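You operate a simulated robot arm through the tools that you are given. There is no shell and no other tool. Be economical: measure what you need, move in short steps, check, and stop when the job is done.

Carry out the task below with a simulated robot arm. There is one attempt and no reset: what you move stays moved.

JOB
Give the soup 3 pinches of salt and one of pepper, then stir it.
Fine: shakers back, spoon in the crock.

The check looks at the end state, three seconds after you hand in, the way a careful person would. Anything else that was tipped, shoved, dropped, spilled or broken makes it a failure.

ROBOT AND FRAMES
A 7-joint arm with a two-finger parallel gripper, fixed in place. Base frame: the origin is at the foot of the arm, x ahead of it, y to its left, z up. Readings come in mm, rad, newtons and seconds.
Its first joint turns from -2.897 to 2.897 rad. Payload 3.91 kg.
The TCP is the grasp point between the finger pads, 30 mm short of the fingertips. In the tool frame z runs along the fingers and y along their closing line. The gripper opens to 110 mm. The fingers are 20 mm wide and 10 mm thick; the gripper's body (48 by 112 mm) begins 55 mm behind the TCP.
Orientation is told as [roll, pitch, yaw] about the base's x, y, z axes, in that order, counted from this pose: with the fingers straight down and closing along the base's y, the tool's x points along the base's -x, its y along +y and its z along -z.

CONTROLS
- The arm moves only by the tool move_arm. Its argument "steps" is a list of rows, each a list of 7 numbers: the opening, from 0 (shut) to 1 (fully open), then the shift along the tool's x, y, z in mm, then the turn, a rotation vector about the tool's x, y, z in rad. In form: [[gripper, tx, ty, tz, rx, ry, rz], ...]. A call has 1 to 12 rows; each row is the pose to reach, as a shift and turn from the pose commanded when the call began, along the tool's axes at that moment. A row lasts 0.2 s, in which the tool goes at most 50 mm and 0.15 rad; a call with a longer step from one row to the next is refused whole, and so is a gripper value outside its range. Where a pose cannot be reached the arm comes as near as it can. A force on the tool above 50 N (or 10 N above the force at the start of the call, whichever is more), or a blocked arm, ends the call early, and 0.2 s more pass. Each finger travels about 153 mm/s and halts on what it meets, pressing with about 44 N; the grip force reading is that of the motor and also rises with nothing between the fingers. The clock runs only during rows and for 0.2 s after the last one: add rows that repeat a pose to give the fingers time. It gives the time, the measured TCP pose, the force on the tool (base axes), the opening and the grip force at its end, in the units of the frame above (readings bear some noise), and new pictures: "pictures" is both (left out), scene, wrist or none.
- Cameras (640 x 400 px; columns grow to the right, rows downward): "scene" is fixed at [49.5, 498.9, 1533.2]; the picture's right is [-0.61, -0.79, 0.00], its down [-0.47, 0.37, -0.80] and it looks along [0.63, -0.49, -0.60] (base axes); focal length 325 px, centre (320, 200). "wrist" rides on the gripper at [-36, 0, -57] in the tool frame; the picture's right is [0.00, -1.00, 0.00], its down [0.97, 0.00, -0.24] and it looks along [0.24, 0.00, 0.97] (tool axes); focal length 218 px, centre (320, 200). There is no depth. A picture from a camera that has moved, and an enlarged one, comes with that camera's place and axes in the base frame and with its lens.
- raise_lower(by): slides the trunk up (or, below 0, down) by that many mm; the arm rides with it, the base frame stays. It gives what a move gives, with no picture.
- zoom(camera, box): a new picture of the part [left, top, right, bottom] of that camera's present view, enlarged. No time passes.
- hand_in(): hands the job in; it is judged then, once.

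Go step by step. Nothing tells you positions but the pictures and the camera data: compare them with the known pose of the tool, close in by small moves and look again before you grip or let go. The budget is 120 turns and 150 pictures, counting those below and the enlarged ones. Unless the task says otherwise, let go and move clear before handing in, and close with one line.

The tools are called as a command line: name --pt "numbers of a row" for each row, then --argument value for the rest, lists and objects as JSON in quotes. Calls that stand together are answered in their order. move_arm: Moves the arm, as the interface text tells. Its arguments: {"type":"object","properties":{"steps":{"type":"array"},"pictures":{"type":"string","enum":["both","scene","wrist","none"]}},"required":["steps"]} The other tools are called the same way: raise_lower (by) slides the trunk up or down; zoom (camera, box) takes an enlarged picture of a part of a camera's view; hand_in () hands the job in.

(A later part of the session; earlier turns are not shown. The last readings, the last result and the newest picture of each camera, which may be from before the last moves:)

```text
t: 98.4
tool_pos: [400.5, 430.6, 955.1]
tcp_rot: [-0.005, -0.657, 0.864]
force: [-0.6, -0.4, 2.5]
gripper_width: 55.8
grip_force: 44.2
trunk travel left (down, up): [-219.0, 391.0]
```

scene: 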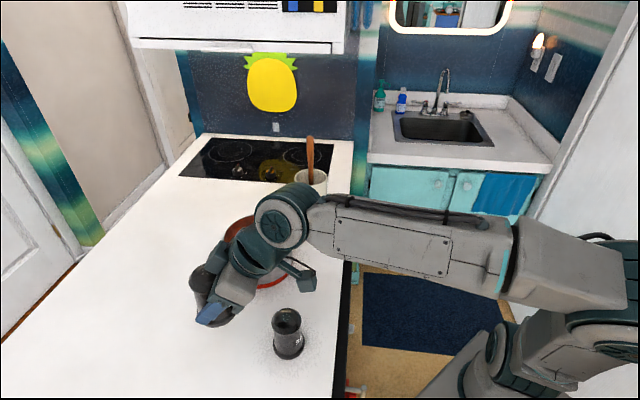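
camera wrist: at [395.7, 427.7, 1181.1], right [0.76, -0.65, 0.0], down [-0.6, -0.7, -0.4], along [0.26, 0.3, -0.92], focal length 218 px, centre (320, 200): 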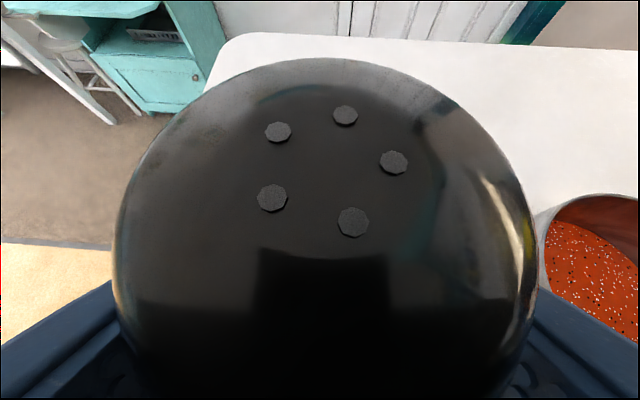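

Contact has begun. I go one more millimetre, then release gradually.

move_arm --pt "0.3 0.5 0 0.6 0 0 0" --pt "0.3 0.5 0 0.6 0 0 0" --pictures "none"

move_arm --pt "0.52 0 0 0 0 0 0" --pt "0.54 0 0 0 0 0 0" --pt "0.6 0 0 0 0 0 0" --pt "0.7 0 0 0 0 0 0" --pt "0.8 0 0 0 0 0 0" --pt "0.8 0 0 0 0 0 0" --pictures "wrist"

```text
t: 99.0
tool_pos: [400.1, 431.9, 954.9]
tcp_rot: [-0.006, -0.658, 0.865]
force: [1.3, 3.8, 7.6]
gripper_width: 55.7
grip_force: 43.7
trunk travel left (down, up): [-219.0, 391.0]
```

```text
t: 100.4
tool_pos: [399.4, 431.0, 954.0]
tcp_rot: [-0.003, -0.657, 0.863]
force: [-0.5, 0.1, 0.2]
gripper_width: 87.8
grip_force: 0.1
trunk travel left (down, up): [-219.0, 391.0]
camera wrist: at [395.5, 427.1, 1020.6], right [0.76, -0.65, 0.0], down [-0.6, -0.7, -0.4], along [0.26, 0.3, -0.92], focal length 218 px, centre (320, 200)
```

wrist: 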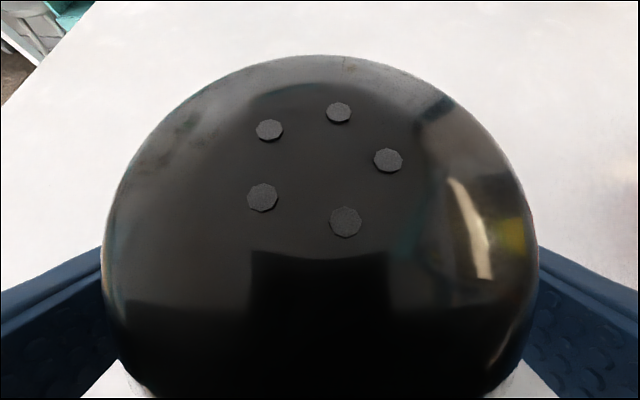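

Released and standing. I raise straight up with the trunk to clear both shakers, then look.

raise_lower --by 220

move_arm --pt "0.8 0 0 0 0 0 0"

```text
t: 102.7
tool_pos: [400.5, 431.3, 1174.1]
tcp_rot: [-0.003, -0.657, 0.863]
force: [-0.4, -0.4, 0.3]
gripper_width: 88.2
grip_force: 0.1
trunk travel left (down, up): [-439.0, 171.0]
```

```text
t: 103.1
tool_pos: [400.6, 431.7, 1173.6]
tcp_rot: [-0.003, -0.655, 0.865]
force: [-0.4, -1.1, 1.2]
gripper_width: 87.9
grip_force: 0.0
trunk travel left (down, up): [-439.0, 171.0]
camera wrist: at [395.5, 427.2, 1240.6], right [0.76, -0.65, 0.0], down [-0.6, -0.7, -0.4], along [0.26, 0.3, -0.92], focal length 218 px, centre (320, 200)
```

scene: 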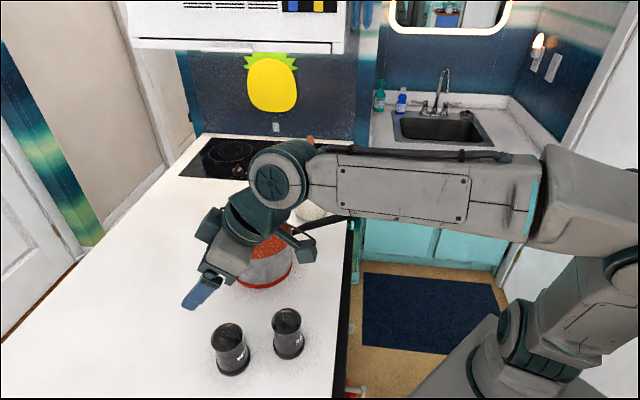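
wrist: 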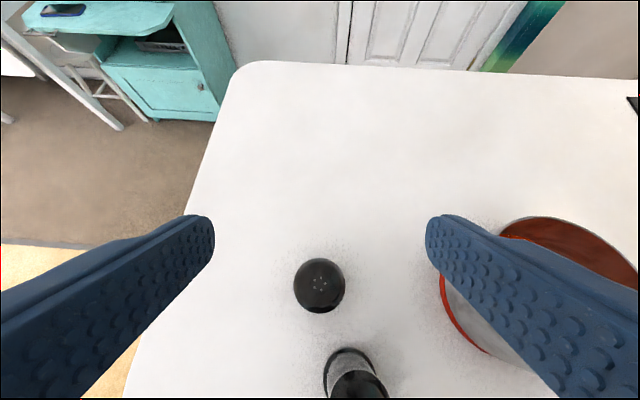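

Both shakers are back upright. Next is the spoon: I raise, return to tool-down, and move toward the crock for a look.

raise_lower --by 130

move_arm --pt "0.8 0 0 0 0 0.13 0" --pt "0.8 0 0 0 0 0.26 0" --pt "0.8 0 0 0 0 0.39 0" --pt "0.8 0 0 0 0 0.52 0" --pt "0.8 0 0 0 0 0.655 0" --pt "0.8 0 0 0 0 0.655 0" --pictures "none"

```text
t: 104.7
tool_pos: [399.9, 430.3, 1304.6]
tcp_rot: [-0.004, -0.655, 0.864]
force: [0.2, -0.1, -0.5]
gripper_width: 88.1
grip_force: 0.0
trunk travel left (down, up): [-569.0, 41.0]
```

```text
t: 106.1
tool_pos: [399.0, 430.8, 1305.1]
tcp_rot: [-0.004, 0.0, 0.863]
force: [0.5, -0.7, -0.6]
gripper_width: 88.1
grip_force: 0.2
trunk travel left (down, up): [-569.0, 41.0]
```

move_arm --pt "0.8 12 -32 0 0 0 0.08" --pt "0.8 25 -64 0 0 0 0.16" --pt "0.8 37 -95 0 0 0 0.24" --pt "0.8 50 -127 0 0 0 0.32" --pt "0.8 62 -159 0 0 0 0.4" --pt "0.8 74 -191 0 0 0 0.48" --pt "0.8 87 -223 0 0 0 0.56" --pt "0.8 99 -254 0 0 0 0.64" --pt "0.8 112 -286 0 0 0 0.72" --pt "0.8 124 -318 0 0 0 0.8" --pt "0.8 124 -318 0 0 0 0.8"

```text
t: 108.5
tool_pos: [560.2, 131.0, 1305.4]
tcp_rot: [0.0, -0.006, 0.061]
force: [0.8, -0.6, -0.3]
gripper_width: 87.7
grip_force: 0.1
trunk travel left (down, up): [-569.0, 41.0]
camera wrist: at [595.6, 133.5, 1361.6], right [0.06, -1.0, 0.0], down [-0.97, -0.06, 0.24], along [-0.24, -0.02, -0.97], focal length 218 px, centre (320, 200)
```

scene: 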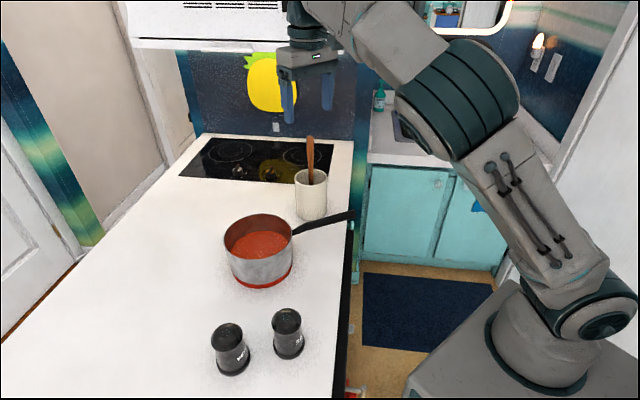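
wrist: 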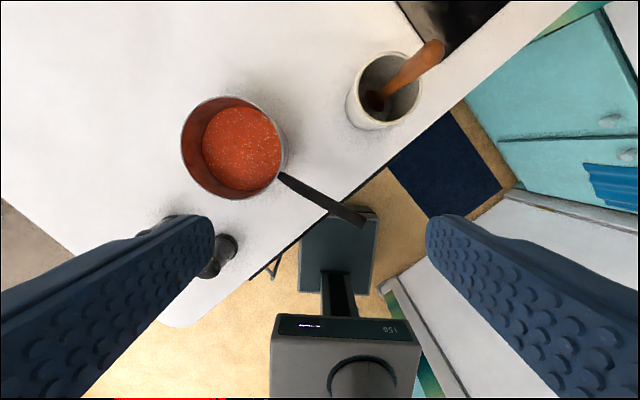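

The spoon's handle leans out of the crock. I zoom both cameras to locate it.

zoom --camera "wrist" --box '[330, 20, 470, 140]'

zoom --camera "scene" --box '[270, 120, 360, 230]'

```text
3.33 times, centred on (400, 80) of wrist
camera zoom: at [595.6, 133.5, 1361.6], right [0.06, -1.0, 0.0], down [-0.97, -0.06, 0.24], along [-0.24, -0.02, -0.97], focal length 728 px, centre (53, 600)
```

zoom: 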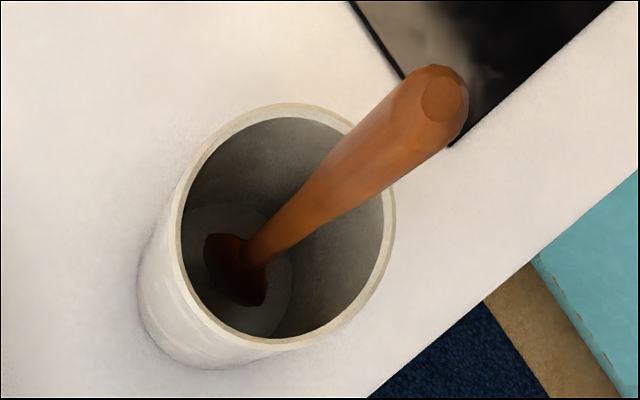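

```text
3.64 times, centred on (315, 175) of scene
camera zoom: at [49.5, 498.9, 1533.2], right [-0.61, -0.79, 0.0], down [-0.47, 0.37, -0.8], along [0.63, -0.49, -0.6], focal length 1183 px, centre (338, 291)
```

zoom: 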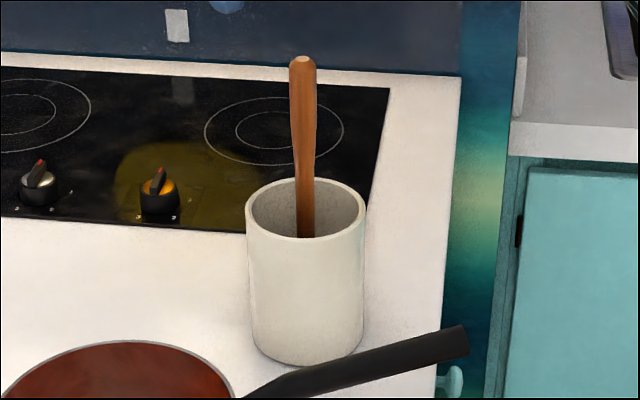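

The spoon tip is at about (680,39,1153), nearly vertical, and the crock centre is at about (681,40). I move above it, then look before lowering.

move_arm --pt "0.8 -20 -17 0 0 0 0" --pt "0.8 -40 -34 0 0 0 0" --pt "0.8 -60 -51 0 0 0 0" --pt "0.8 -80 -68 0 0 0 0" --pt "0.8 -100 -85 0 0 0 0" --pt "0.8 -115 -99 0 0 0 0" --pt "0.8 -115 -99 0 0 0 0"

```text
t: 110.1
tool_pos: [678.8, 36.0, 1304.0]
tcp_rot: [-0.003, -0.004, 0.059]
force: [0.3, 0.5, 0.1]
gripper_width: 88.0
grip_force: 0.2
trunk travel left (down, up): [-569.0, 41.0]
camera wrist: at [714.5, 39.3, 1360.3], right [0.06, -1.0, 0.0], down [-0.97, -0.06, 0.24], along [-0.24, -0.02, -0.97], focal length 218 px, centre (320, 200)
```

scene: 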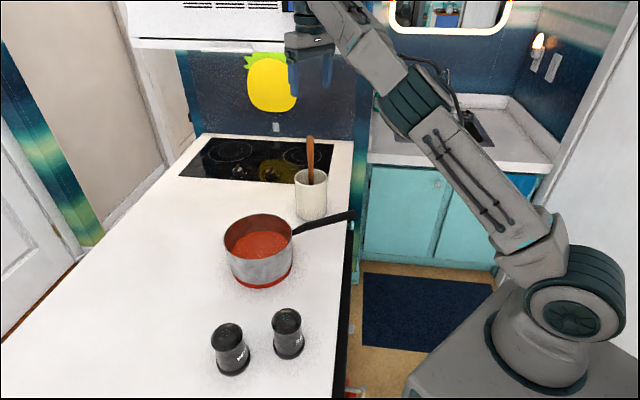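
wrist: 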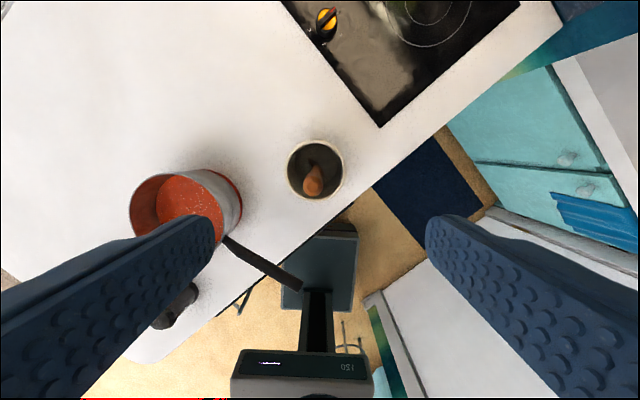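

The tip is at about (678,41), and I'm within 4 mm. I trim and lower with the trunk to straddle the handle.

move_arm --pt "0.6 0 3.5 0 0 0 0" --pt "0.6 0 3.5 0 0 0 0" --pictures "none"

raise_lower --by -120

move_arm --pt "0.6 0 0 0 0 0 0"

```text
t: 110.7
tool_pos: [679.4, 38.7, 1304.5]
tcp_rot: [-0.002, -0.003, 0.061]
force: [0.4, 0.3, 0.1]
gripper_width: 66.0
grip_force: 0.1
trunk travel left (down, up): [-569.0, 41.0]
```

```text
t: 112.2
tool_pos: [680.1, 39.4, 1184.7]
tcp_rot: [0.0, -0.004, 0.061]
force: [0.5, -0.4, 0.2]
gripper_width: 66.1
grip_force: 0.2
trunk travel left (down, up): [-449.0, 161.0]
```

```text
t: 112.6
tool_pos: [680.0, 40.4, 1184.9]
tcp_rot: [-0.004, -0.003, 0.06]
force: [0.0, -0.1, -0.5]
gripper_width: 66.2
grip_force: 0.0
trunk travel left (down, up): [-449.0, 161.0]
camera wrist: at [714.4, 42.7, 1240.7], right [0.06, -1.0, 0.0], down [-0.97, -0.06, 0.24], along [-0.24, -0.02, -0.97], focal length 218 px, centre (320, 200)
```

scene: 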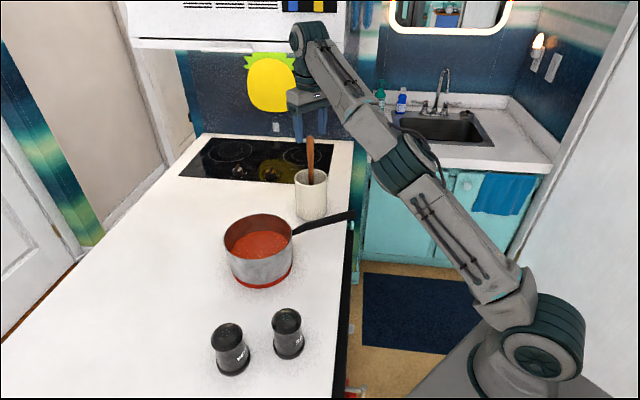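
wrist: 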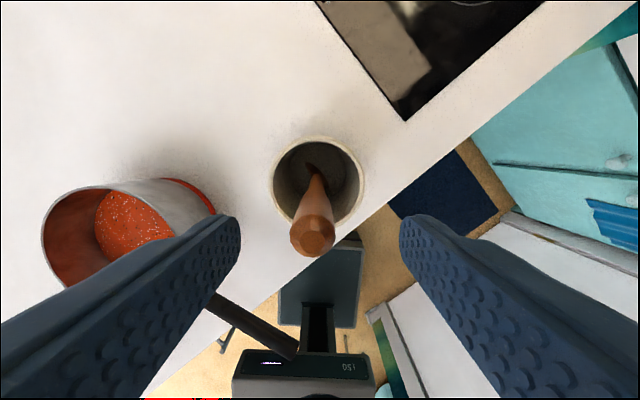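

move_arm --pt "0.6 2.5 2 0 0 0 0" --pt "0.6 2.5 2 0 0 0 0" --pictures "none"

raise_lower --by -62

move_arm --pt "0.6 0 0 0 0 0 0" --pictures "wrist"

zoom --camera "scene" --box '[250, 80, 370, 230]'

```text
t: 113.2
tool_pos: [675.9, 42.1, 1185.5]
tcp_rot: [-0.002, -0.003, 0.06]
force: [0.3, -0.7, -0.5]
gripper_width: 66.1
grip_force: 0.1
trunk travel left (down, up): [-449.0, 161.0]
```

```text
t: 114.2
tool_pos: [675.6, 41.4, 1122.6]
tcp_rot: [-0.002, -0.005, 0.062]
force: [0.5, 0.2, -0.1]
gripper_width: 66.0
grip_force: 0.0
trunk travel left (down, up): [-387.0, 223.0]
```

```text
t: 114.6
tool_pos: [677.1, 41.2, 1123.1]
tcp_rot: [-0.001, -0.004, 0.061]
force: [-0.1, -0.1, -0.1]
gripper_width: 65.9
grip_force: 0.0
trunk travel left (down, up): [-387.0, 223.0]
camera wrist: at [711.6, 44.5, 1178.9], right [0.06, -1.0, 0.0], down [-0.97, -0.06, 0.24], along [-0.24, -0.02, -0.97], focal length 218 px, centre (320, 200)
```

wrist: 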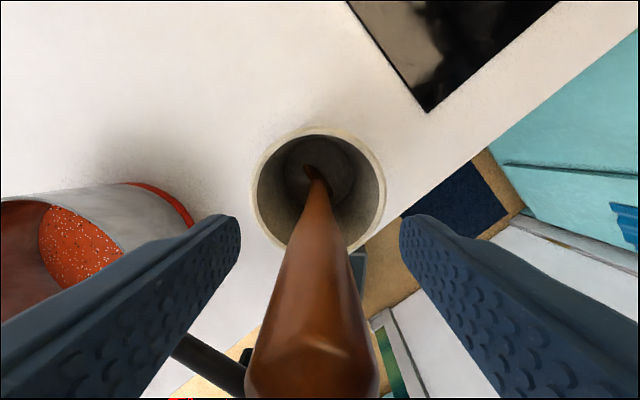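

```text
2.67 times, centred on (310, 155) of scene
camera zoom: at [49.5, 498.9, 1533.2], right [-0.61, -0.79, 0.0], down [-0.47, 0.37, -0.8], along [0.63, -0.49, -0.6], focal length 868 px, centre (347, 320)
```

zoom: 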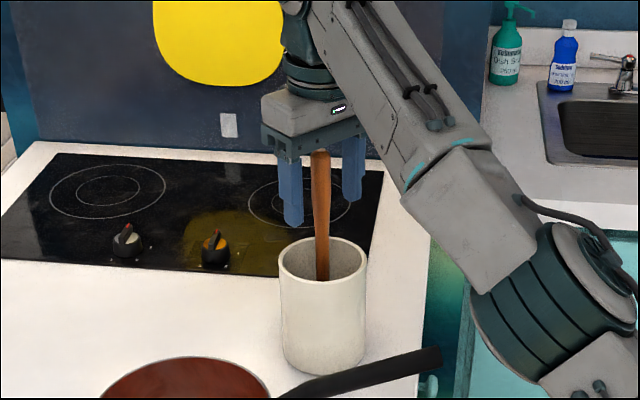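

The handle is between the fingers with the crock clear below. I close.

move_arm --pt "0.4 0 1.5 0 0 0 0" --pt "0.2 0 1.5 0 0 0 0" --pt "0.05 0 1.5 0 0 0 0" --pt "0.0 0 1.5 0 0 0 0" --pictures "wrist"

```text
t: 115.6
tool_pos: [676.3, 44.1, 1121.7]
tcp_rot: [-0.002, -0.003, 0.061]
force: [-0.3, -0.4, 0.0]
gripper_width: 18.9
grip_force: 44.3
trunk travel left (down, up): [-387.0, 223.0]
camera wrist: at [711.6, 46.4, 1178.7], right [0.06, -1.0, 0.0], down [-0.97, -0.06, 0.24], along [-0.24, -0.02, -0.97], focal length 218 px, centre (320, 200)
```

wrist: 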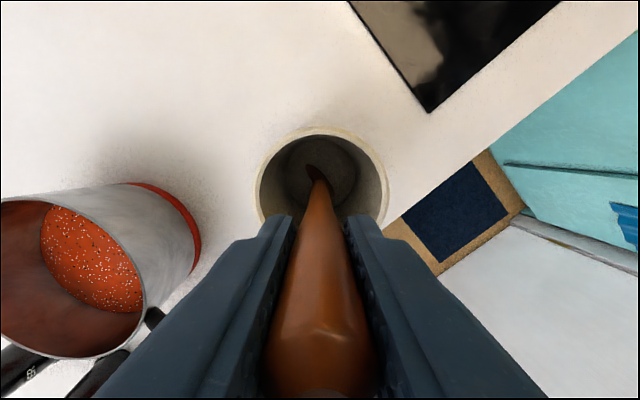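

Gripped at 18.9 mm; the return pose is about (676.6,43,1122). I lift straight up with the trunk.

raise_lower --by 170

move_arm --pt "0 0 0 0 0 0 0"

```text
t: 117.5
tool_pos: [677.3, 43.6, 1292.4]
tcp_rot: [-0.002, -0.003, 0.061]
force: [0.4, 0.3, -1.3]
gripper_width: 18.8
grip_force: 44.1
trunk travel left (down, up): [-557.0, 53.0]
```

```text
t: 117.9
tool_pos: [676.7, 42.5, 1292.7]
tcp_rot: [-0.002, -0.003, 0.061]
force: [-0.2, 0.0, 0.1]
gripper_width: 19.0
grip_force: 43.8
trunk travel left (down, up): [-557.0, 53.0]
camera wrist: at [711.7, 46.5, 1348.7], right [0.06, -1.0, 0.0], down [-0.97, -0.06, 0.24], along [-0.24, -0.02, -0.97], focal length 218 px, centre (320, 200)
```

scene: 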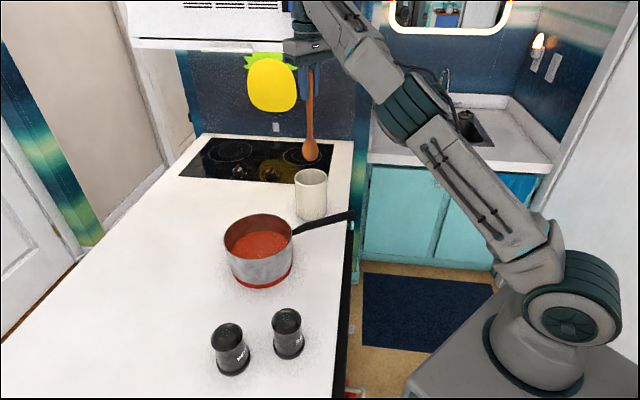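
wrist: 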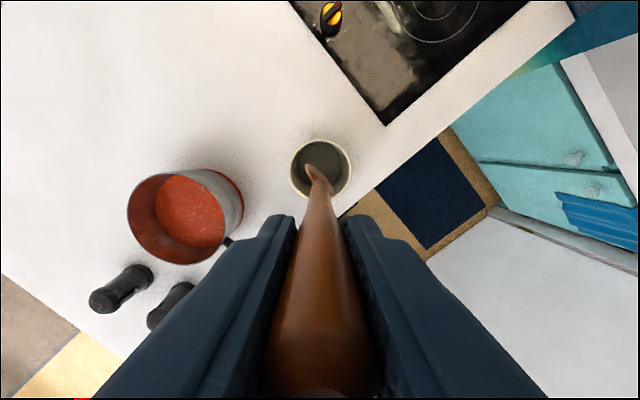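

The spoon is free with its head at z≈1080. I carry it over the pot.

move_arm --pt "0 10 27 0 0 0 -0.044" --pt "0 21 54 0 0 0 -0.089" --pt "0 31 81 0 0 0 -0.133" --pt "0 42 108 0 0 0 -0.178" --pt "0 52 135 0 0 0 -0.222" --pt "0 63 162 0 0 0 -0.267" --pt "0 73 189 0 0 0 -0.311" --pt "0 84 216 0 0 0 -0.356" --pt "0 94 243 0 0 0 -0.4" --pt "0 94 243 0 0 0 -0.4"

```text
t: 120.1
tool_pos: [567.9, 279.7, 1294.8]
tcp_rot: [-0.004, -0.004, 0.463]
force: [0.8, -0.5, -0.9]
gripper_width: 18.8
grip_force: 44.4
trunk travel left (down, up): [-557.0, 53.0]
camera wrist: at [599.2, 296.1, 1349.8], right [0.45, -0.9, 0.0], down [-0.87, -0.43, 0.24], along [-0.21, -0.11, -0.97], focal length 218 px, centre (320, 200)
```

scene: 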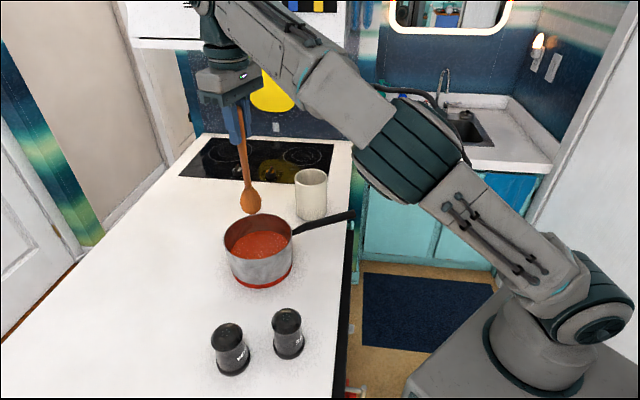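
wrist: 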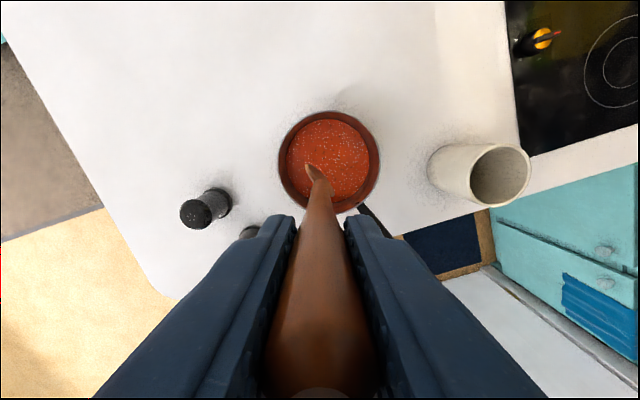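

The spoon is over the pot and the soup surface is at about z≈940. I trim about 11 mm to centre it and lower.

move_arm --pt "0 -4 -10 0 0 0 0" --pt "0 -4 -10 0 0 0 0" --pictures "none"

raise_lower --by -135

move_arm --pt "0 0 0 0 0 0 0"

zoom --camera "scene" --box '[200, 180, 320, 300]'

```text
t: 120.7
tool_pos: [576.1, 272.6, 1292.7]
tcp_rot: [-0.004, -0.003, 0.464]
force: [0.7, 0.2, -0.9]
gripper_width: 18.8
grip_force: 44.3
trunk travel left (down, up): [-557.0, 53.0]
```

```text
t: 122.3
tool_pos: [574.7, 271.1, 1157.8]
tcp_rot: [-0.004, -0.005, 0.461]
force: [0.0, -0.3, 0.1]
gripper_width: 19.0
grip_force: 43.7
trunk travel left (down, up): [-422.0, 188.0]
```

```text
t: 122.8
tool_pos: [573.9, 272.7, 1157.2]
tcp_rot: [-0.004, -0.003, 0.461]
force: [-0.1, 0.3, 0.9]
gripper_width: 18.9
grip_force: 43.6
trunk travel left (down, up): [-422.0, 188.0]
camera wrist: at [607.0, 289.2, 1214.1], right [0.45, -0.9, 0.0], down [-0.87, -0.43, 0.24], along [-0.21, -0.11, -0.97], focal length 218 px, centre (320, 200)
```

scene: 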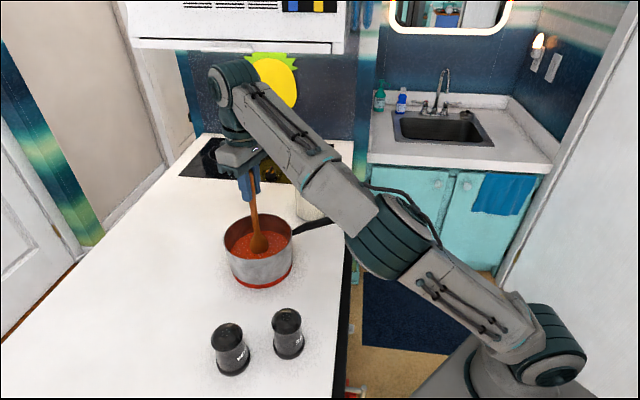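
wrist: 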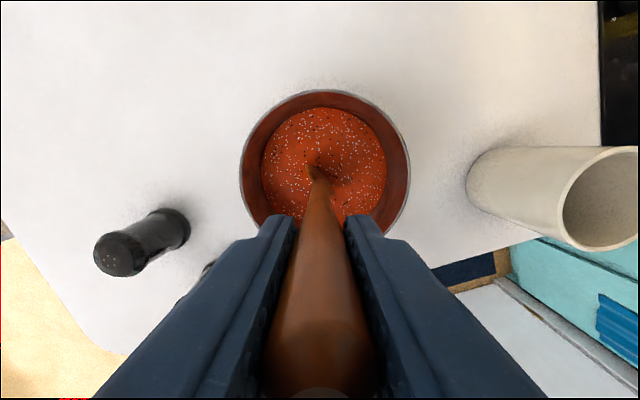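

```text
3.33 times, centred on (260, 240) of scene
camera zoom: at [49.5, 498.9, 1533.2], right [-0.61, -0.79, 0.0], down [-0.47, 0.37, -0.8], along [0.63, -0.49, -0.6], focal length 1085 px, centre (520, 67)
```

zoom: 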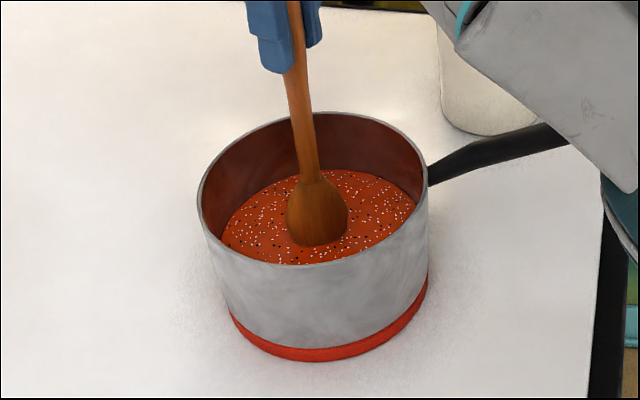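

The spoon tip is right at the soup surface, near the centre. I lower 22 mm into the soup, watching the force.

move_arm --pt "0 0 0 6 0 0 0" --pt "0 0 0 12 0 0 0" --pt "0 0 0 17 0 0 0" --pt "0 0 0 22 0 0 0" --pt "0 0 0 22 0 0 0" --pictures "none"

zoom --camera "scene" --box '[200, 180, 320, 300]'

```text
t: 124.0
tool_pos: [574.7, 272.4, 1134.7]
tcp_rot: [-0.003, -0.004, 0.462]
force: [-1.0, -1.0, 1.7]
gripper_width: 18.6
grip_force: 43.9
trunk travel left (down, up): [-422.0, 188.0]
```

```text
3.33 times, centred on (260, 240) of scene
camera zoom: at [49.5, 498.9, 1533.2], right [-0.61, -0.79, 0.0], down [-0.47, 0.37, -0.8], along [0.63, -0.49, -0.6], focal length 1085 px, centre (520, 67)
```

zoom: 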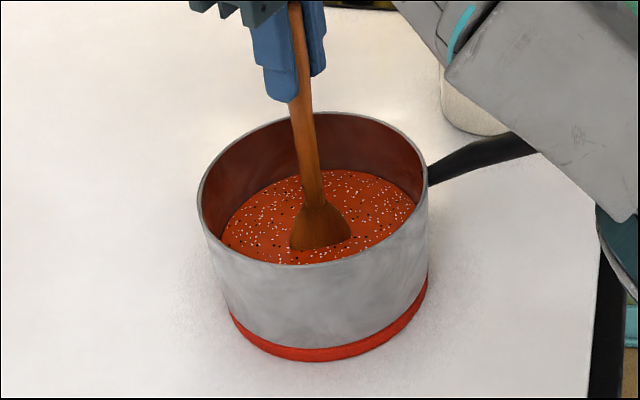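

The head is well in the soup with no floor contact. Now I stir in circles of about 30 mm radius.

move_arm --pt "0 18 3 0 0 0 0" --pt "0 33 3 0 0 0 0" --pt "0 27.3 20.6 0 0 0 0" --pt "0 12.3 31.5 0 0 0 0" --pt "0 -6.3 31.5 0 0 0 0" --pt "0 -21.3 20.6 0 0 0 0" --pt "0 -27 3 0 0 0 0" --pt "0 -21.3 -14.6 0 0 0 0" --pt "0 -6.3 -25.5 0 0 0 0" --pt "0 12.3 -25.5 0 0 0 0" --pt "0 27.3 -14.6 0 0 0 0" --pt "0 33 3 0 0 0 0" --pictures "none"

zoom --camera "scene" --box '[200, 180, 320, 300]'

```text
t: 126.5
tool_pos: [544.9, 261.1, 1136.5]
tcp_rot: [-0.004, -0.004, 0.462]
force: [-1.0, 0.6, -0.7]
gripper_width: 18.9
grip_force: 44.0
trunk travel left (down, up): [-422.0, 188.0]
```

```text
3.33 times, centred on (260, 240) of scene
camera zoom: at [49.5, 498.9, 1533.2], right [-0.61, -0.79, 0.0], down [-0.47, 0.37, -0.8], along [0.63, -0.49, -0.6], focal length 1085 px, centre (520, 67)
```

zoom: 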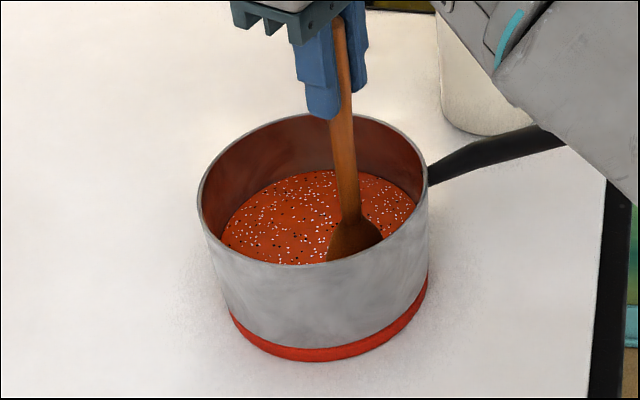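

The pot hasn't moved. I make several more turns.

move_arm --pt "0 -5.7 17.6 0 0 0 0" --pt "0 -20.7 28.5 0 0 0 0" --pt "0 -39.3 28.5 0 0 0 0" --pt "0 -54.3 17.6 0 0 0 0" --pt "0 -60 0 0 0 0 0" --pt "0 -54.3 -17.6 0 0 0 0" --pt "0 -39.3 -28.5 0 0 0 0" --pt "0 -20.7 -28.5 0 0 0 0" --pt "0 -5.7 -17.6 0 0 0 0" --pt "0 0 0 0 0 0 0" --pictures "none"

move_arm --pt "0 -5.7 17.6 0 0 0 0" --pt "0 -20.7 28.5 0 0 0 0" --pt "0 -39.3 28.5 0 0 0 0" --pt "0 -54.3 17.6 0 0 0 0" --pt "0 -60 0 0 0 0 0" --pt "0 -54.3 -17.6 0 0 0 0" --pt "0 -39.3 -28.5 0 0 0 0" --pt "0 -20.7 -28.5 0 0 0 0" --pt "0 -5.7 -17.6 0 0 0 0" --pt "0 0 0 0 0 0 0" --pictures "none"

zoom --camera "scene" --box '[200, 180, 320, 300]'

```text
t: 128.8
tool_pos: [545.3, 259.9, 1135.7]
tcp_rot: [-0.004, -0.004, 0.462]
force: [0.7, -0.3, -0.7]
gripper_width: 18.9
grip_force: 44.2
trunk travel left (down, up): [-422.0, 188.0]
```

```text
t: 130.9
tool_pos: [545.1, 260.9, 1135.9]
tcp_rot: [-0.004, -0.004, 0.463]
force: [0.5, -0.7, -0.8]
gripper_width: 18.8
grip_force: 43.9
trunk travel left (down, up): [-422.0, 188.0]
```

```text
3.33 times, centred on (260, 240) of scene
camera zoom: at [49.5, 498.9, 1533.2], right [-0.61, -0.79, 0.0], down [-0.47, 0.37, -0.8], along [0.63, -0.49, -0.6], focal length 1085 px, centre (520, 67)
```

zoom: 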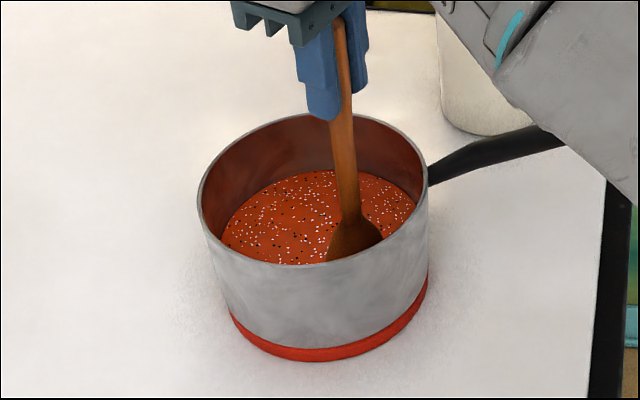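

I've done three turns. I go slightly deeper and do two more for good measure, ending at the centre.

move_arm --pt "0 -5.7 17.6 3 0 0 0" --pt "0 -20.7 28.5 6 0 0 0" --pt "0 -39.3 28.5 6 0 0 0" --pt "0 -54.3 17.6 6 0 0 0" --pt "0 -60 0 6 0 0 0" --pt "0 -54.3 -17.6 6 0 0 0" --pt "0 -39.3 -28.5 6 0 0 0" --pt "0 -20.7 -28.5 6 0 0 0" --pt "0 -5.7 -17.6 6 0 0 0" --pt "0 0 0 6 0 0 0" --pictures "none"

move_arm --pt "0 -5.7 17.6 0 0 0 0" --pt "0 -20.7 28.5 0 0 0 0" --pt "0 -39.3 28.5 0 0 0 0" --pt "0 -54.3 17.6 0 0 0 0" --pt "0 -60 0 0 0 0 0" --pt "0 -54.3 -17.6 0 0 0 0" --pt "0 -39.3 -28.5 0 0 0 0" --pt "0 -20.7 -28.5 0 0 0 0" --pt "0 -5.7 -17.6 0 0 0 0" --pt "0 0 0 0 0 0 0" --pt "0 -15 0 0 0 0 0" --pt "0 -30 0 0 0 0 0" --pictures "scene"

```text
t: 133.2
tool_pos: [547.6, 258.4, 1131.9]
tcp_rot: [-0.006, -0.007, 0.46]
force: [11.3, -1.3, 15.7]
gripper_width: 18.8
grip_force: 44.2
trunk travel left (down, up): [-422.0, 188.0]
```

```text
t: 135.8
tool_pos: [572.6, 273.1, 1129.5]
tcp_rot: [-0.003, -0.002, 0.462]
force: [-1.3, -0.8, 4.9]
gripper_width: 18.9
grip_force: 44.8
trunk travel left (down, up): [-422.0, 188.0]
```

scene: 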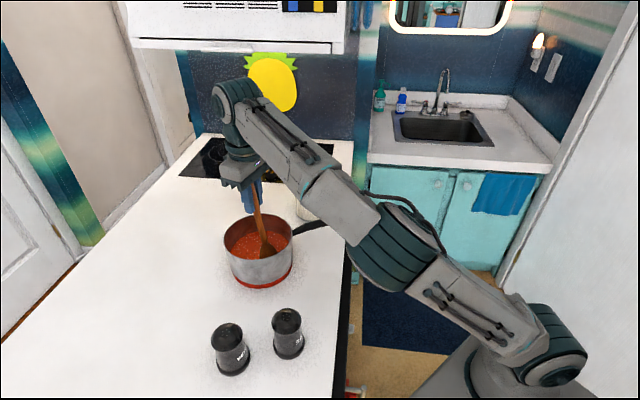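

The spoon brushed the pot floor and may have tilted in the grip; the pot looks unmoved. I lift out and inspect.

move_arm --pt "0 0 0 -10 0 0 0" --pt "0 0 0 -20 0 0 0" --pt "0 0 0 -20 0 0 0" --pictures "none"

raise_lower --by 140

move_arm --pt "0 0 0 0 0 0 0"

zoom --camera "scene" --box '[190, 60, 350, 300]'

```text
t: 136.6
tool_pos: [572.4, 274.0, 1148.0]
tcp_rot: [-0.003, -0.004, 0.462]
force: [0.5, 0.3, -0.3]
gripper_width: 18.9
grip_force: 43.8
trunk travel left (down, up): [-422.0, 188.0]
```

```text
t: 138.2
tool_pos: [572.5, 273.5, 1288.8]
tcp_rot: [-0.004, -0.005, 0.462]
force: [0.0, -0.3, -0.2]
gripper_width: 18.9
grip_force: 44.3
trunk travel left (down, up): [-562.0, 48.0]
```

```text
t: 138.6
tool_pos: [571.9, 273.7, 1289.3]
tcp_rot: [-0.005, -0.002, 0.462]
force: [-0.1, 0.2, -0.2]
gripper_width: 18.8
grip_force: 44.0
trunk travel left (down, up): [-562.0, 48.0]
camera wrist: at [603.4, 290.6, 1344.9], right [0.45, -0.9, 0.0], down [-0.87, -0.43, 0.24], along [-0.21, -0.11, -0.97], focal length 218 px, centre (320, 200)
```

scene: 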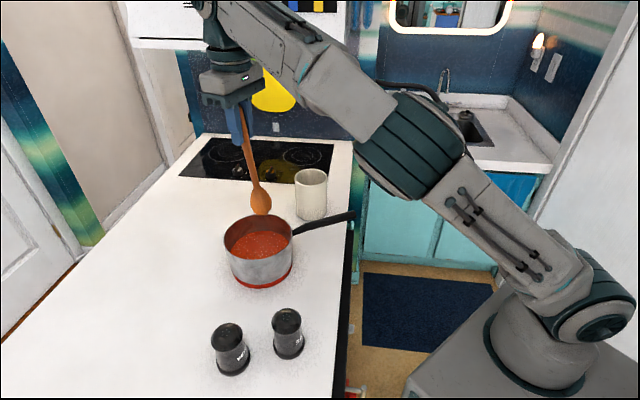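
wrist: 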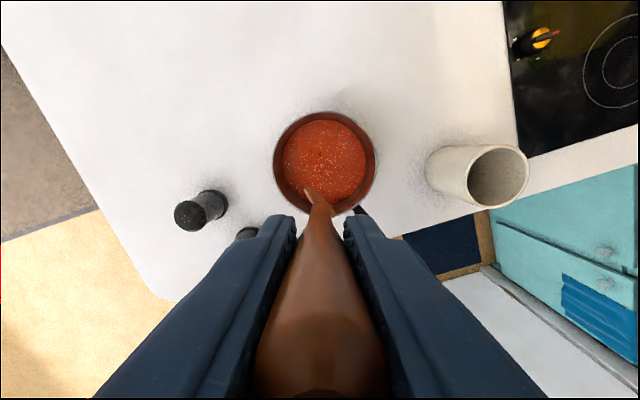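

```text
1.67 times, centred on (270, 180) of scene
camera zoom: at [49.5, 498.9, 1533.2], right [-0.61, -0.79, 0.0], down [-0.47, 0.37, -0.8], along [0.63, -0.49, -0.6], focal length 542 px, centre (403, 233)
```

zoom: 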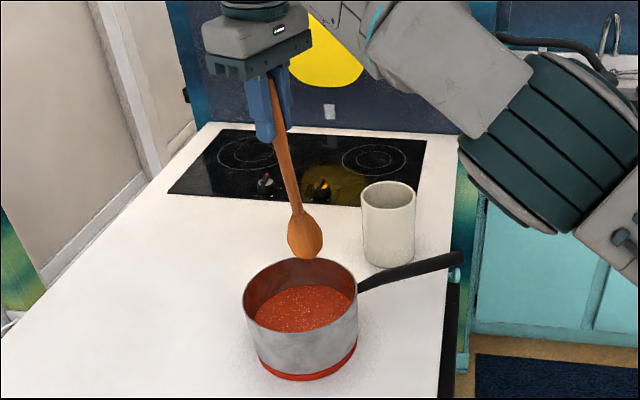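

The soup now looks mixed and the pot is in place. The spoon tilted about 4–8° in the grip toward the robot, so I carry it back above the crock while correcting pitch slightly.

move_arm --pt "0 1 -28 0 0 -0.007 0.044" --pt "0 2 -57 0 0 -0.014 0.089" --pt "0 3 -85 0 0 -0.021 0.133" --pt "0 4 -113 0 0 -0.028 0.178" --pt "0 5 -141 0 0 -0.036 0.222" --pt "0 6 -170 0 0 -0.043 0.267" --pt "0 7 -198 0 0 -0.05 0.311" --pt "0 8 -226 0 0 -0.057 0.356" --pt "0 8 -254 0 0 -0.064 0.4" --pt "0 8 -254 0 0 -0.064 0.4"

zoom --camera "scene" --box '[250, 60, 370, 230]'

```text
t: 140.8
tool_pos: [678.8, 44.7, 1289.6]
tcp_rot: [0.011, -0.066, 0.062]
force: [0.7, -0.6, 0.4]
gripper_width: 18.8
grip_force: 43.5
trunk travel left (down, up): [-562.0, 48.0]
camera wrist: at [710.6, 46.1, 1347.1], right [0.06, -1.0, -0.01], down [-0.98, -0.06, 0.18], along [-0.18, 0.0, -0.98], focal length 218 px, centre (320, 200)
```

scene: 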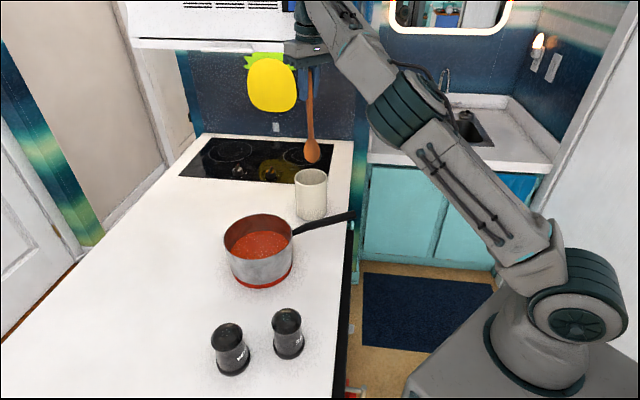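
wrist: 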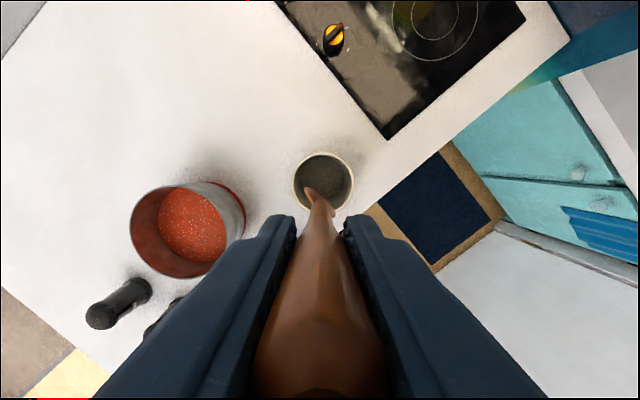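

```text
2.35 times, centred on (310, 145) of scene
camera zoom: at [49.5, 498.9, 1533.2], right [-0.61, -0.79, 0.0], down [-0.47, 0.37, -0.8], along [0.63, -0.49, -0.6], focal length 766 px, centre (344, 329)
```

zoom: 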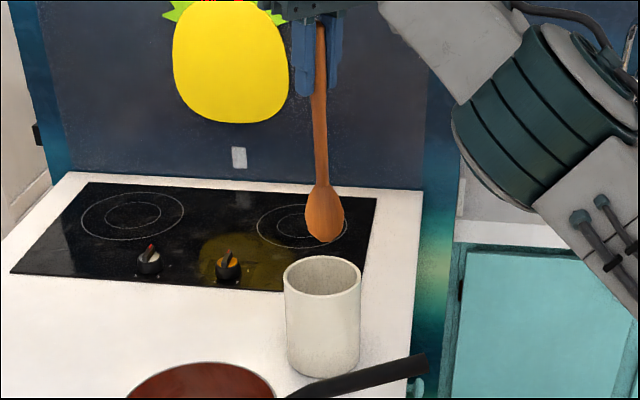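

The head is aligned over the crock opening. I lower part way and check.

raise_lower --by -85

move_arm --pt "0 0 0 0 0 0 0" --pictures "wrist"

zoom --camera "scene" --box '[250, 80, 370, 230]'

```text
t: 142.0
tool_pos: [680.0, 43.3, 1203.7]
tcp_rot: [0.01, -0.066, 0.062]
force: [-0.4, -0.2, -0.9]
gripper_width: 19.1
grip_force: 44.3
trunk travel left (down, up): [-477.0, 133.0]
```

```text
t: 142.4
tool_pos: [678.5, 43.9, 1204.8]
tcp_rot: [0.01, -0.066, 0.061]
force: [1.1, 0.2, -0.4]
gripper_width: 19.1
grip_force: 44.1
trunk travel left (down, up): [-477.0, 133.0]
camera wrist: at [710.7, 45.6, 1262.1], right [0.06, -1.0, -0.01], down [-0.98, -0.06, 0.18], along [-0.18, 0.0, -0.98], focal length 218 px, centre (320, 200)
```

wrist: 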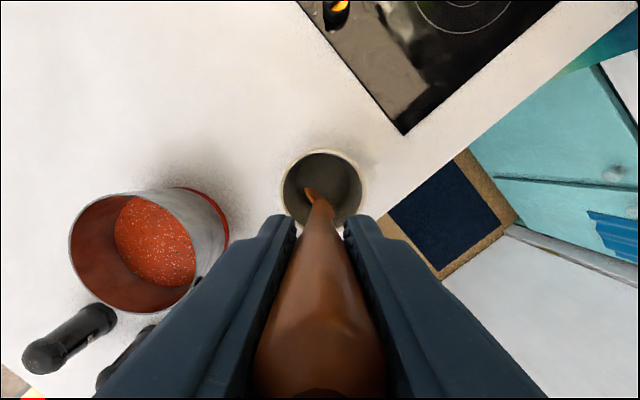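

```text
2.67 times, centred on (310, 155) of scene
camera zoom: at [49.5, 498.9, 1533.2], right [-0.61, -0.79, 0.0], down [-0.47, 0.37, -0.8], along [0.63, -0.49, -0.6], focal length 868 px, centre (347, 320)
```

zoom: 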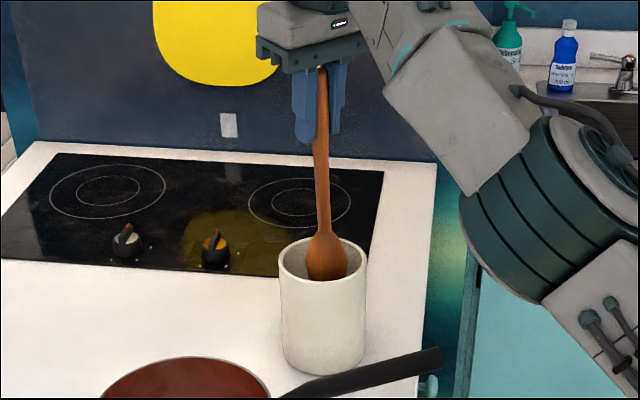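

The head is inside the rim with no contact. I continue down.

raise_lower --by -74

move_arm --pt "0 0 0 2 0 0 0" --pt "0 0 0 4 0 0 0" --pt "0 0 0 4 0 0 0" --pictures "wrist"

zoom --camera "scene" --box '[250, 80, 370, 230]'

```text
t: 143.6
tool_pos: [679.8, 43.0, 1129.5]
tcp_rot: [0.01, -0.066, 0.059]
force: [0.3, -0.1, -0.1]
gripper_width: 18.7
grip_force: 44.0
trunk travel left (down, up): [-403.0, 207.0]
```

```text
t: 144.3
tool_pos: [679.2, 44.6, 1126.1]
tcp_rot: [0.011, -0.066, 0.063]
force: [-0.3, 0.0, -0.4]
gripper_width: 18.7
grip_force: 43.6
trunk travel left (down, up): [-403.0, 207.0]
camera wrist: at [710.9, 45.3, 1184.4], right [0.06, -1.0, -0.01], down [-0.98, -0.06, 0.18], along [-0.18, 0.0, -0.98], focal length 218 px, centre (320, 200)
```

wrist: 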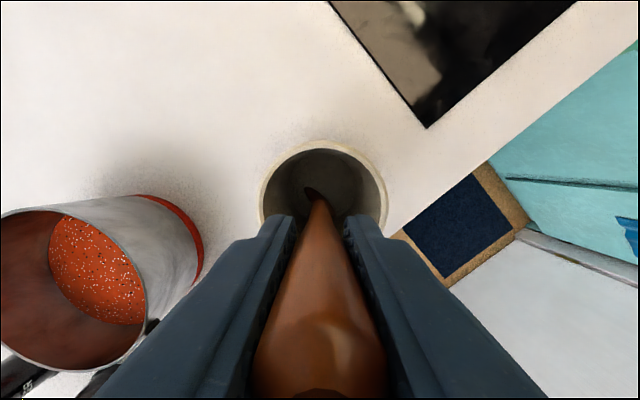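

```text
2.67 times, centred on (310, 155) of scene
camera zoom: at [49.5, 498.9, 1533.2], right [-0.61, -0.79, 0.0], down [-0.47, 0.37, -0.8], along [0.63, -0.49, -0.6], focal length 868 px, centre (347, 320)
```

zoom: 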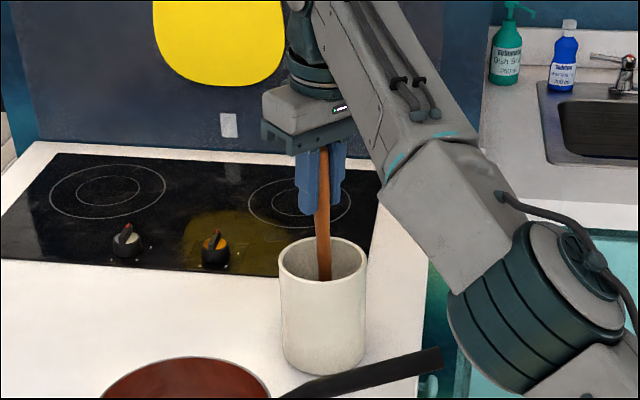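

No floor contact yet, so I inch down and watch the force.

move_arm --pt "0 0 0 1.5 0 0 0" --pt "0 0 0 3 0 0 0" --pt "0 0 0 3 0 0 0" --pictures "none"

move_arm --pt "0 0 0 1.5 0 0 0" --pt "0 0 0 3 0 0 0" --pt "0 0 0 3 0 0 0" --pictures "none"

```text
t: 145.2
tool_pos: [680.1, 43.8, 1123.3]
tcp_rot: [0.011, -0.066, 0.061]
force: [-0.1, 0.2, -0.8]
gripper_width: 18.8
grip_force: 43.8
trunk travel left (down, up): [-403.0, 207.0]
```

```text
t: 145.9
tool_pos: [680.7, 43.3, 1118.7]
tcp_rot: [0.01, -0.065, 0.062]
force: [0.6, 0.1, -0.7]
gripper_width: 18.9
grip_force: 43.7
trunk travel left (down, up): [-403.0, 207.0]
```

move_arm --pt "0 0 0 1.5 0 0 0" --pt "0 0 0 3 0 0 0" --pt "0 0 0 3 0 0 0" --pictures "none"

move_arm --pt "0 0 0 1 0 0 0" --pt "0 0 0 2 0 0 0" --pt "0 0 0 2 0 0 0" --pictures "none"

```text
t: 146.8
tool_pos: [679.9, 43.6, 1118.6]
tcp_rot: [0.01, -0.068, 0.062]
force: [1.8, 0.8, 11.0]
gripper_width: 19.0
grip_force: 44.1
trunk travel left (down, up): [-403.0, 207.0]
```

```text
t: 147.6
tool_pos: [678.7, 42.5, 1117.3]
tcp_rot: [0.011, -0.072, 0.062]
force: [5.0, 1.7, 35.3]
gripper_width: 18.7
grip_force: 43.9
trunk travel left (down, up): [-403.0, 207.0]
```

Floor contact. I back off 3 mm to relieve the load, then open gently.

move_arm --pt "0 0 0 -1.5 0 0 0" --pt "0 0 0 -3 0 0 0" --pt "0 0 0 -3 0 0 0" --pt "0.19 0 0 -3 0 0 0" --pt "0.22 0 0 -3 0 0 0" --pt "0.27 0 0 -3 0 0 0" --pt "0.35 0 0 -3 0 0 0" --pt "0.45 0 0 -3 0 0 0" --pt "0.6 0 0 -3 0 0 0" --pt "0.6 0 0 -3 0 0 0"

zoom --camera "scene" --box '[250, 80, 370, 230]'

```text
t: 149.8
tool_pos: [679.2, 43.4, 1118.3]
tcp_rot: [0.011, -0.067, 0.06]
force: [-0.6, 0.5, -0.4]
gripper_width: 66.2
grip_force: 0.0
trunk travel left (down, up): [-403.0, 207.0]
camera wrist: at [711.6, 46.0, 1176.1], right [0.06, -1.0, -0.01], down [-0.98, -0.06, 0.18], along [-0.18, 0.0, -0.98], focal length 218 px, centre (320, 200)
```

scene: 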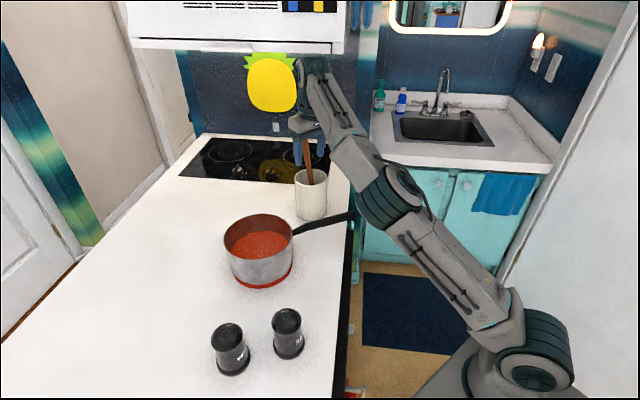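
wrist: 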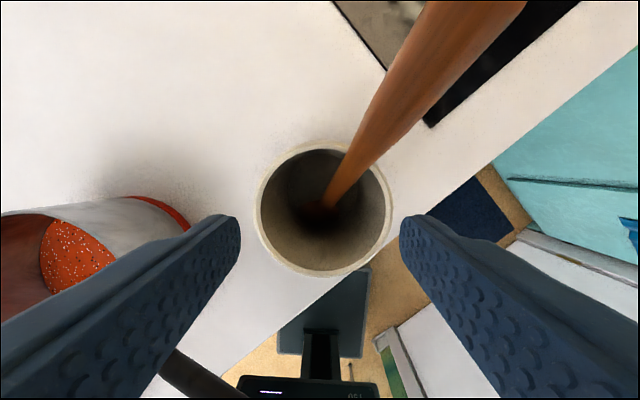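

```text
2.67 times, centred on (310, 155) of scene
camera zoom: at [49.5, 498.9, 1533.2], right [-0.61, -0.79, 0.0], down [-0.47, 0.37, -0.8], along [0.63, -0.49, -0.6], focal length 868 px, centre (347, 320)
```

zoom: 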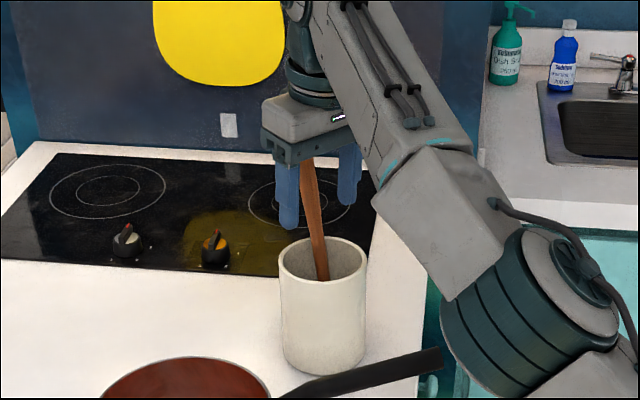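

The spoon leans on the crock rim, released. I raise straight up, clear of it.

raise_lower --by 180

move_arm --pt "0.6 20 0 -10 0 0 0" --pt "0.6 50 0 -20 0 0 0" --pt "0.6 80 0 -20 0 0 0" --pt "0.6 110 0 -20 0 0 0" --pt "0.6 110 0 -20 0 0 0"

zoom --camera "scene" --box '[190, 120, 370, 300]'

```text
t: 151.8
tool_pos: [680.5, 43.2, 1298.0]
tcp_rot: [0.01, -0.066, 0.062]
force: [0.2, -0.2, -0.7]
gripper_width: 66.1
grip_force: 0.3
trunk travel left (down, up): [-583.0, 27.0]
```

```text
t: 152.9
tool_pos: [569.8, 37.4, 1309.8]
tcp_rot: [0.011, -0.066, 0.059]
force: [0.2, 0.1, 0.9]
gripper_width: 66.0
grip_force: 0.1
trunk travel left (down, up): [-583.0, 27.0]
camera wrist: at [601.5, 39.5, 1367.9], right [0.06, -1.0, -0.01], down [-0.98, -0.06, 0.18], along [-0.18, 0.0, -0.98], focal length 218 px, centre (320, 200)
```

scene: 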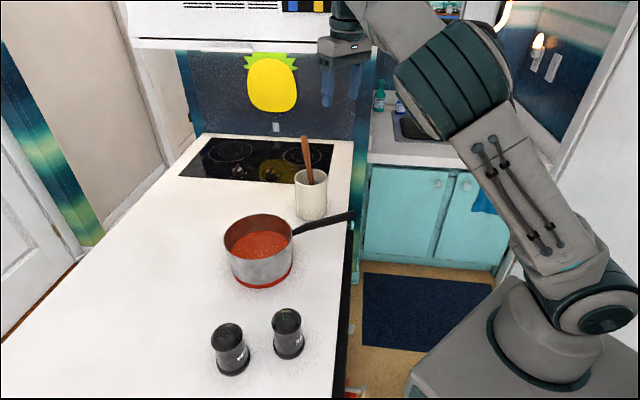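
wrist: 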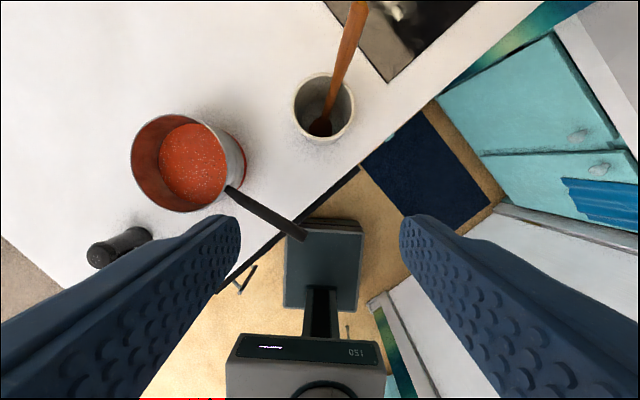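

```text
2.22 times, centred on (280, 210) of scene
camera zoom: at [49.5, 498.9, 1533.2], right [-0.61, -0.79, 0.0], down [-0.47, 0.37, -0.8], along [0.63, -0.49, -0.6], focal length 723 px, centre (409, 178)
```

zoom: 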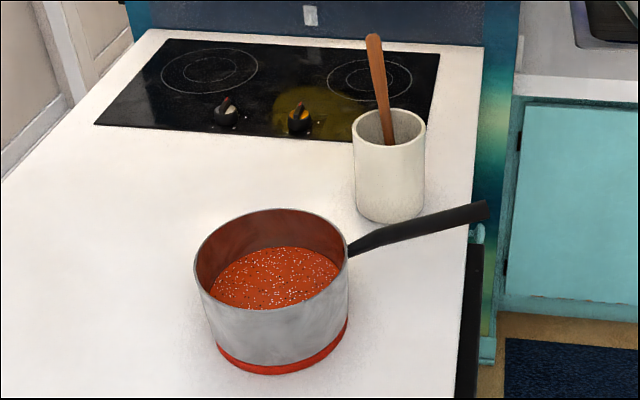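

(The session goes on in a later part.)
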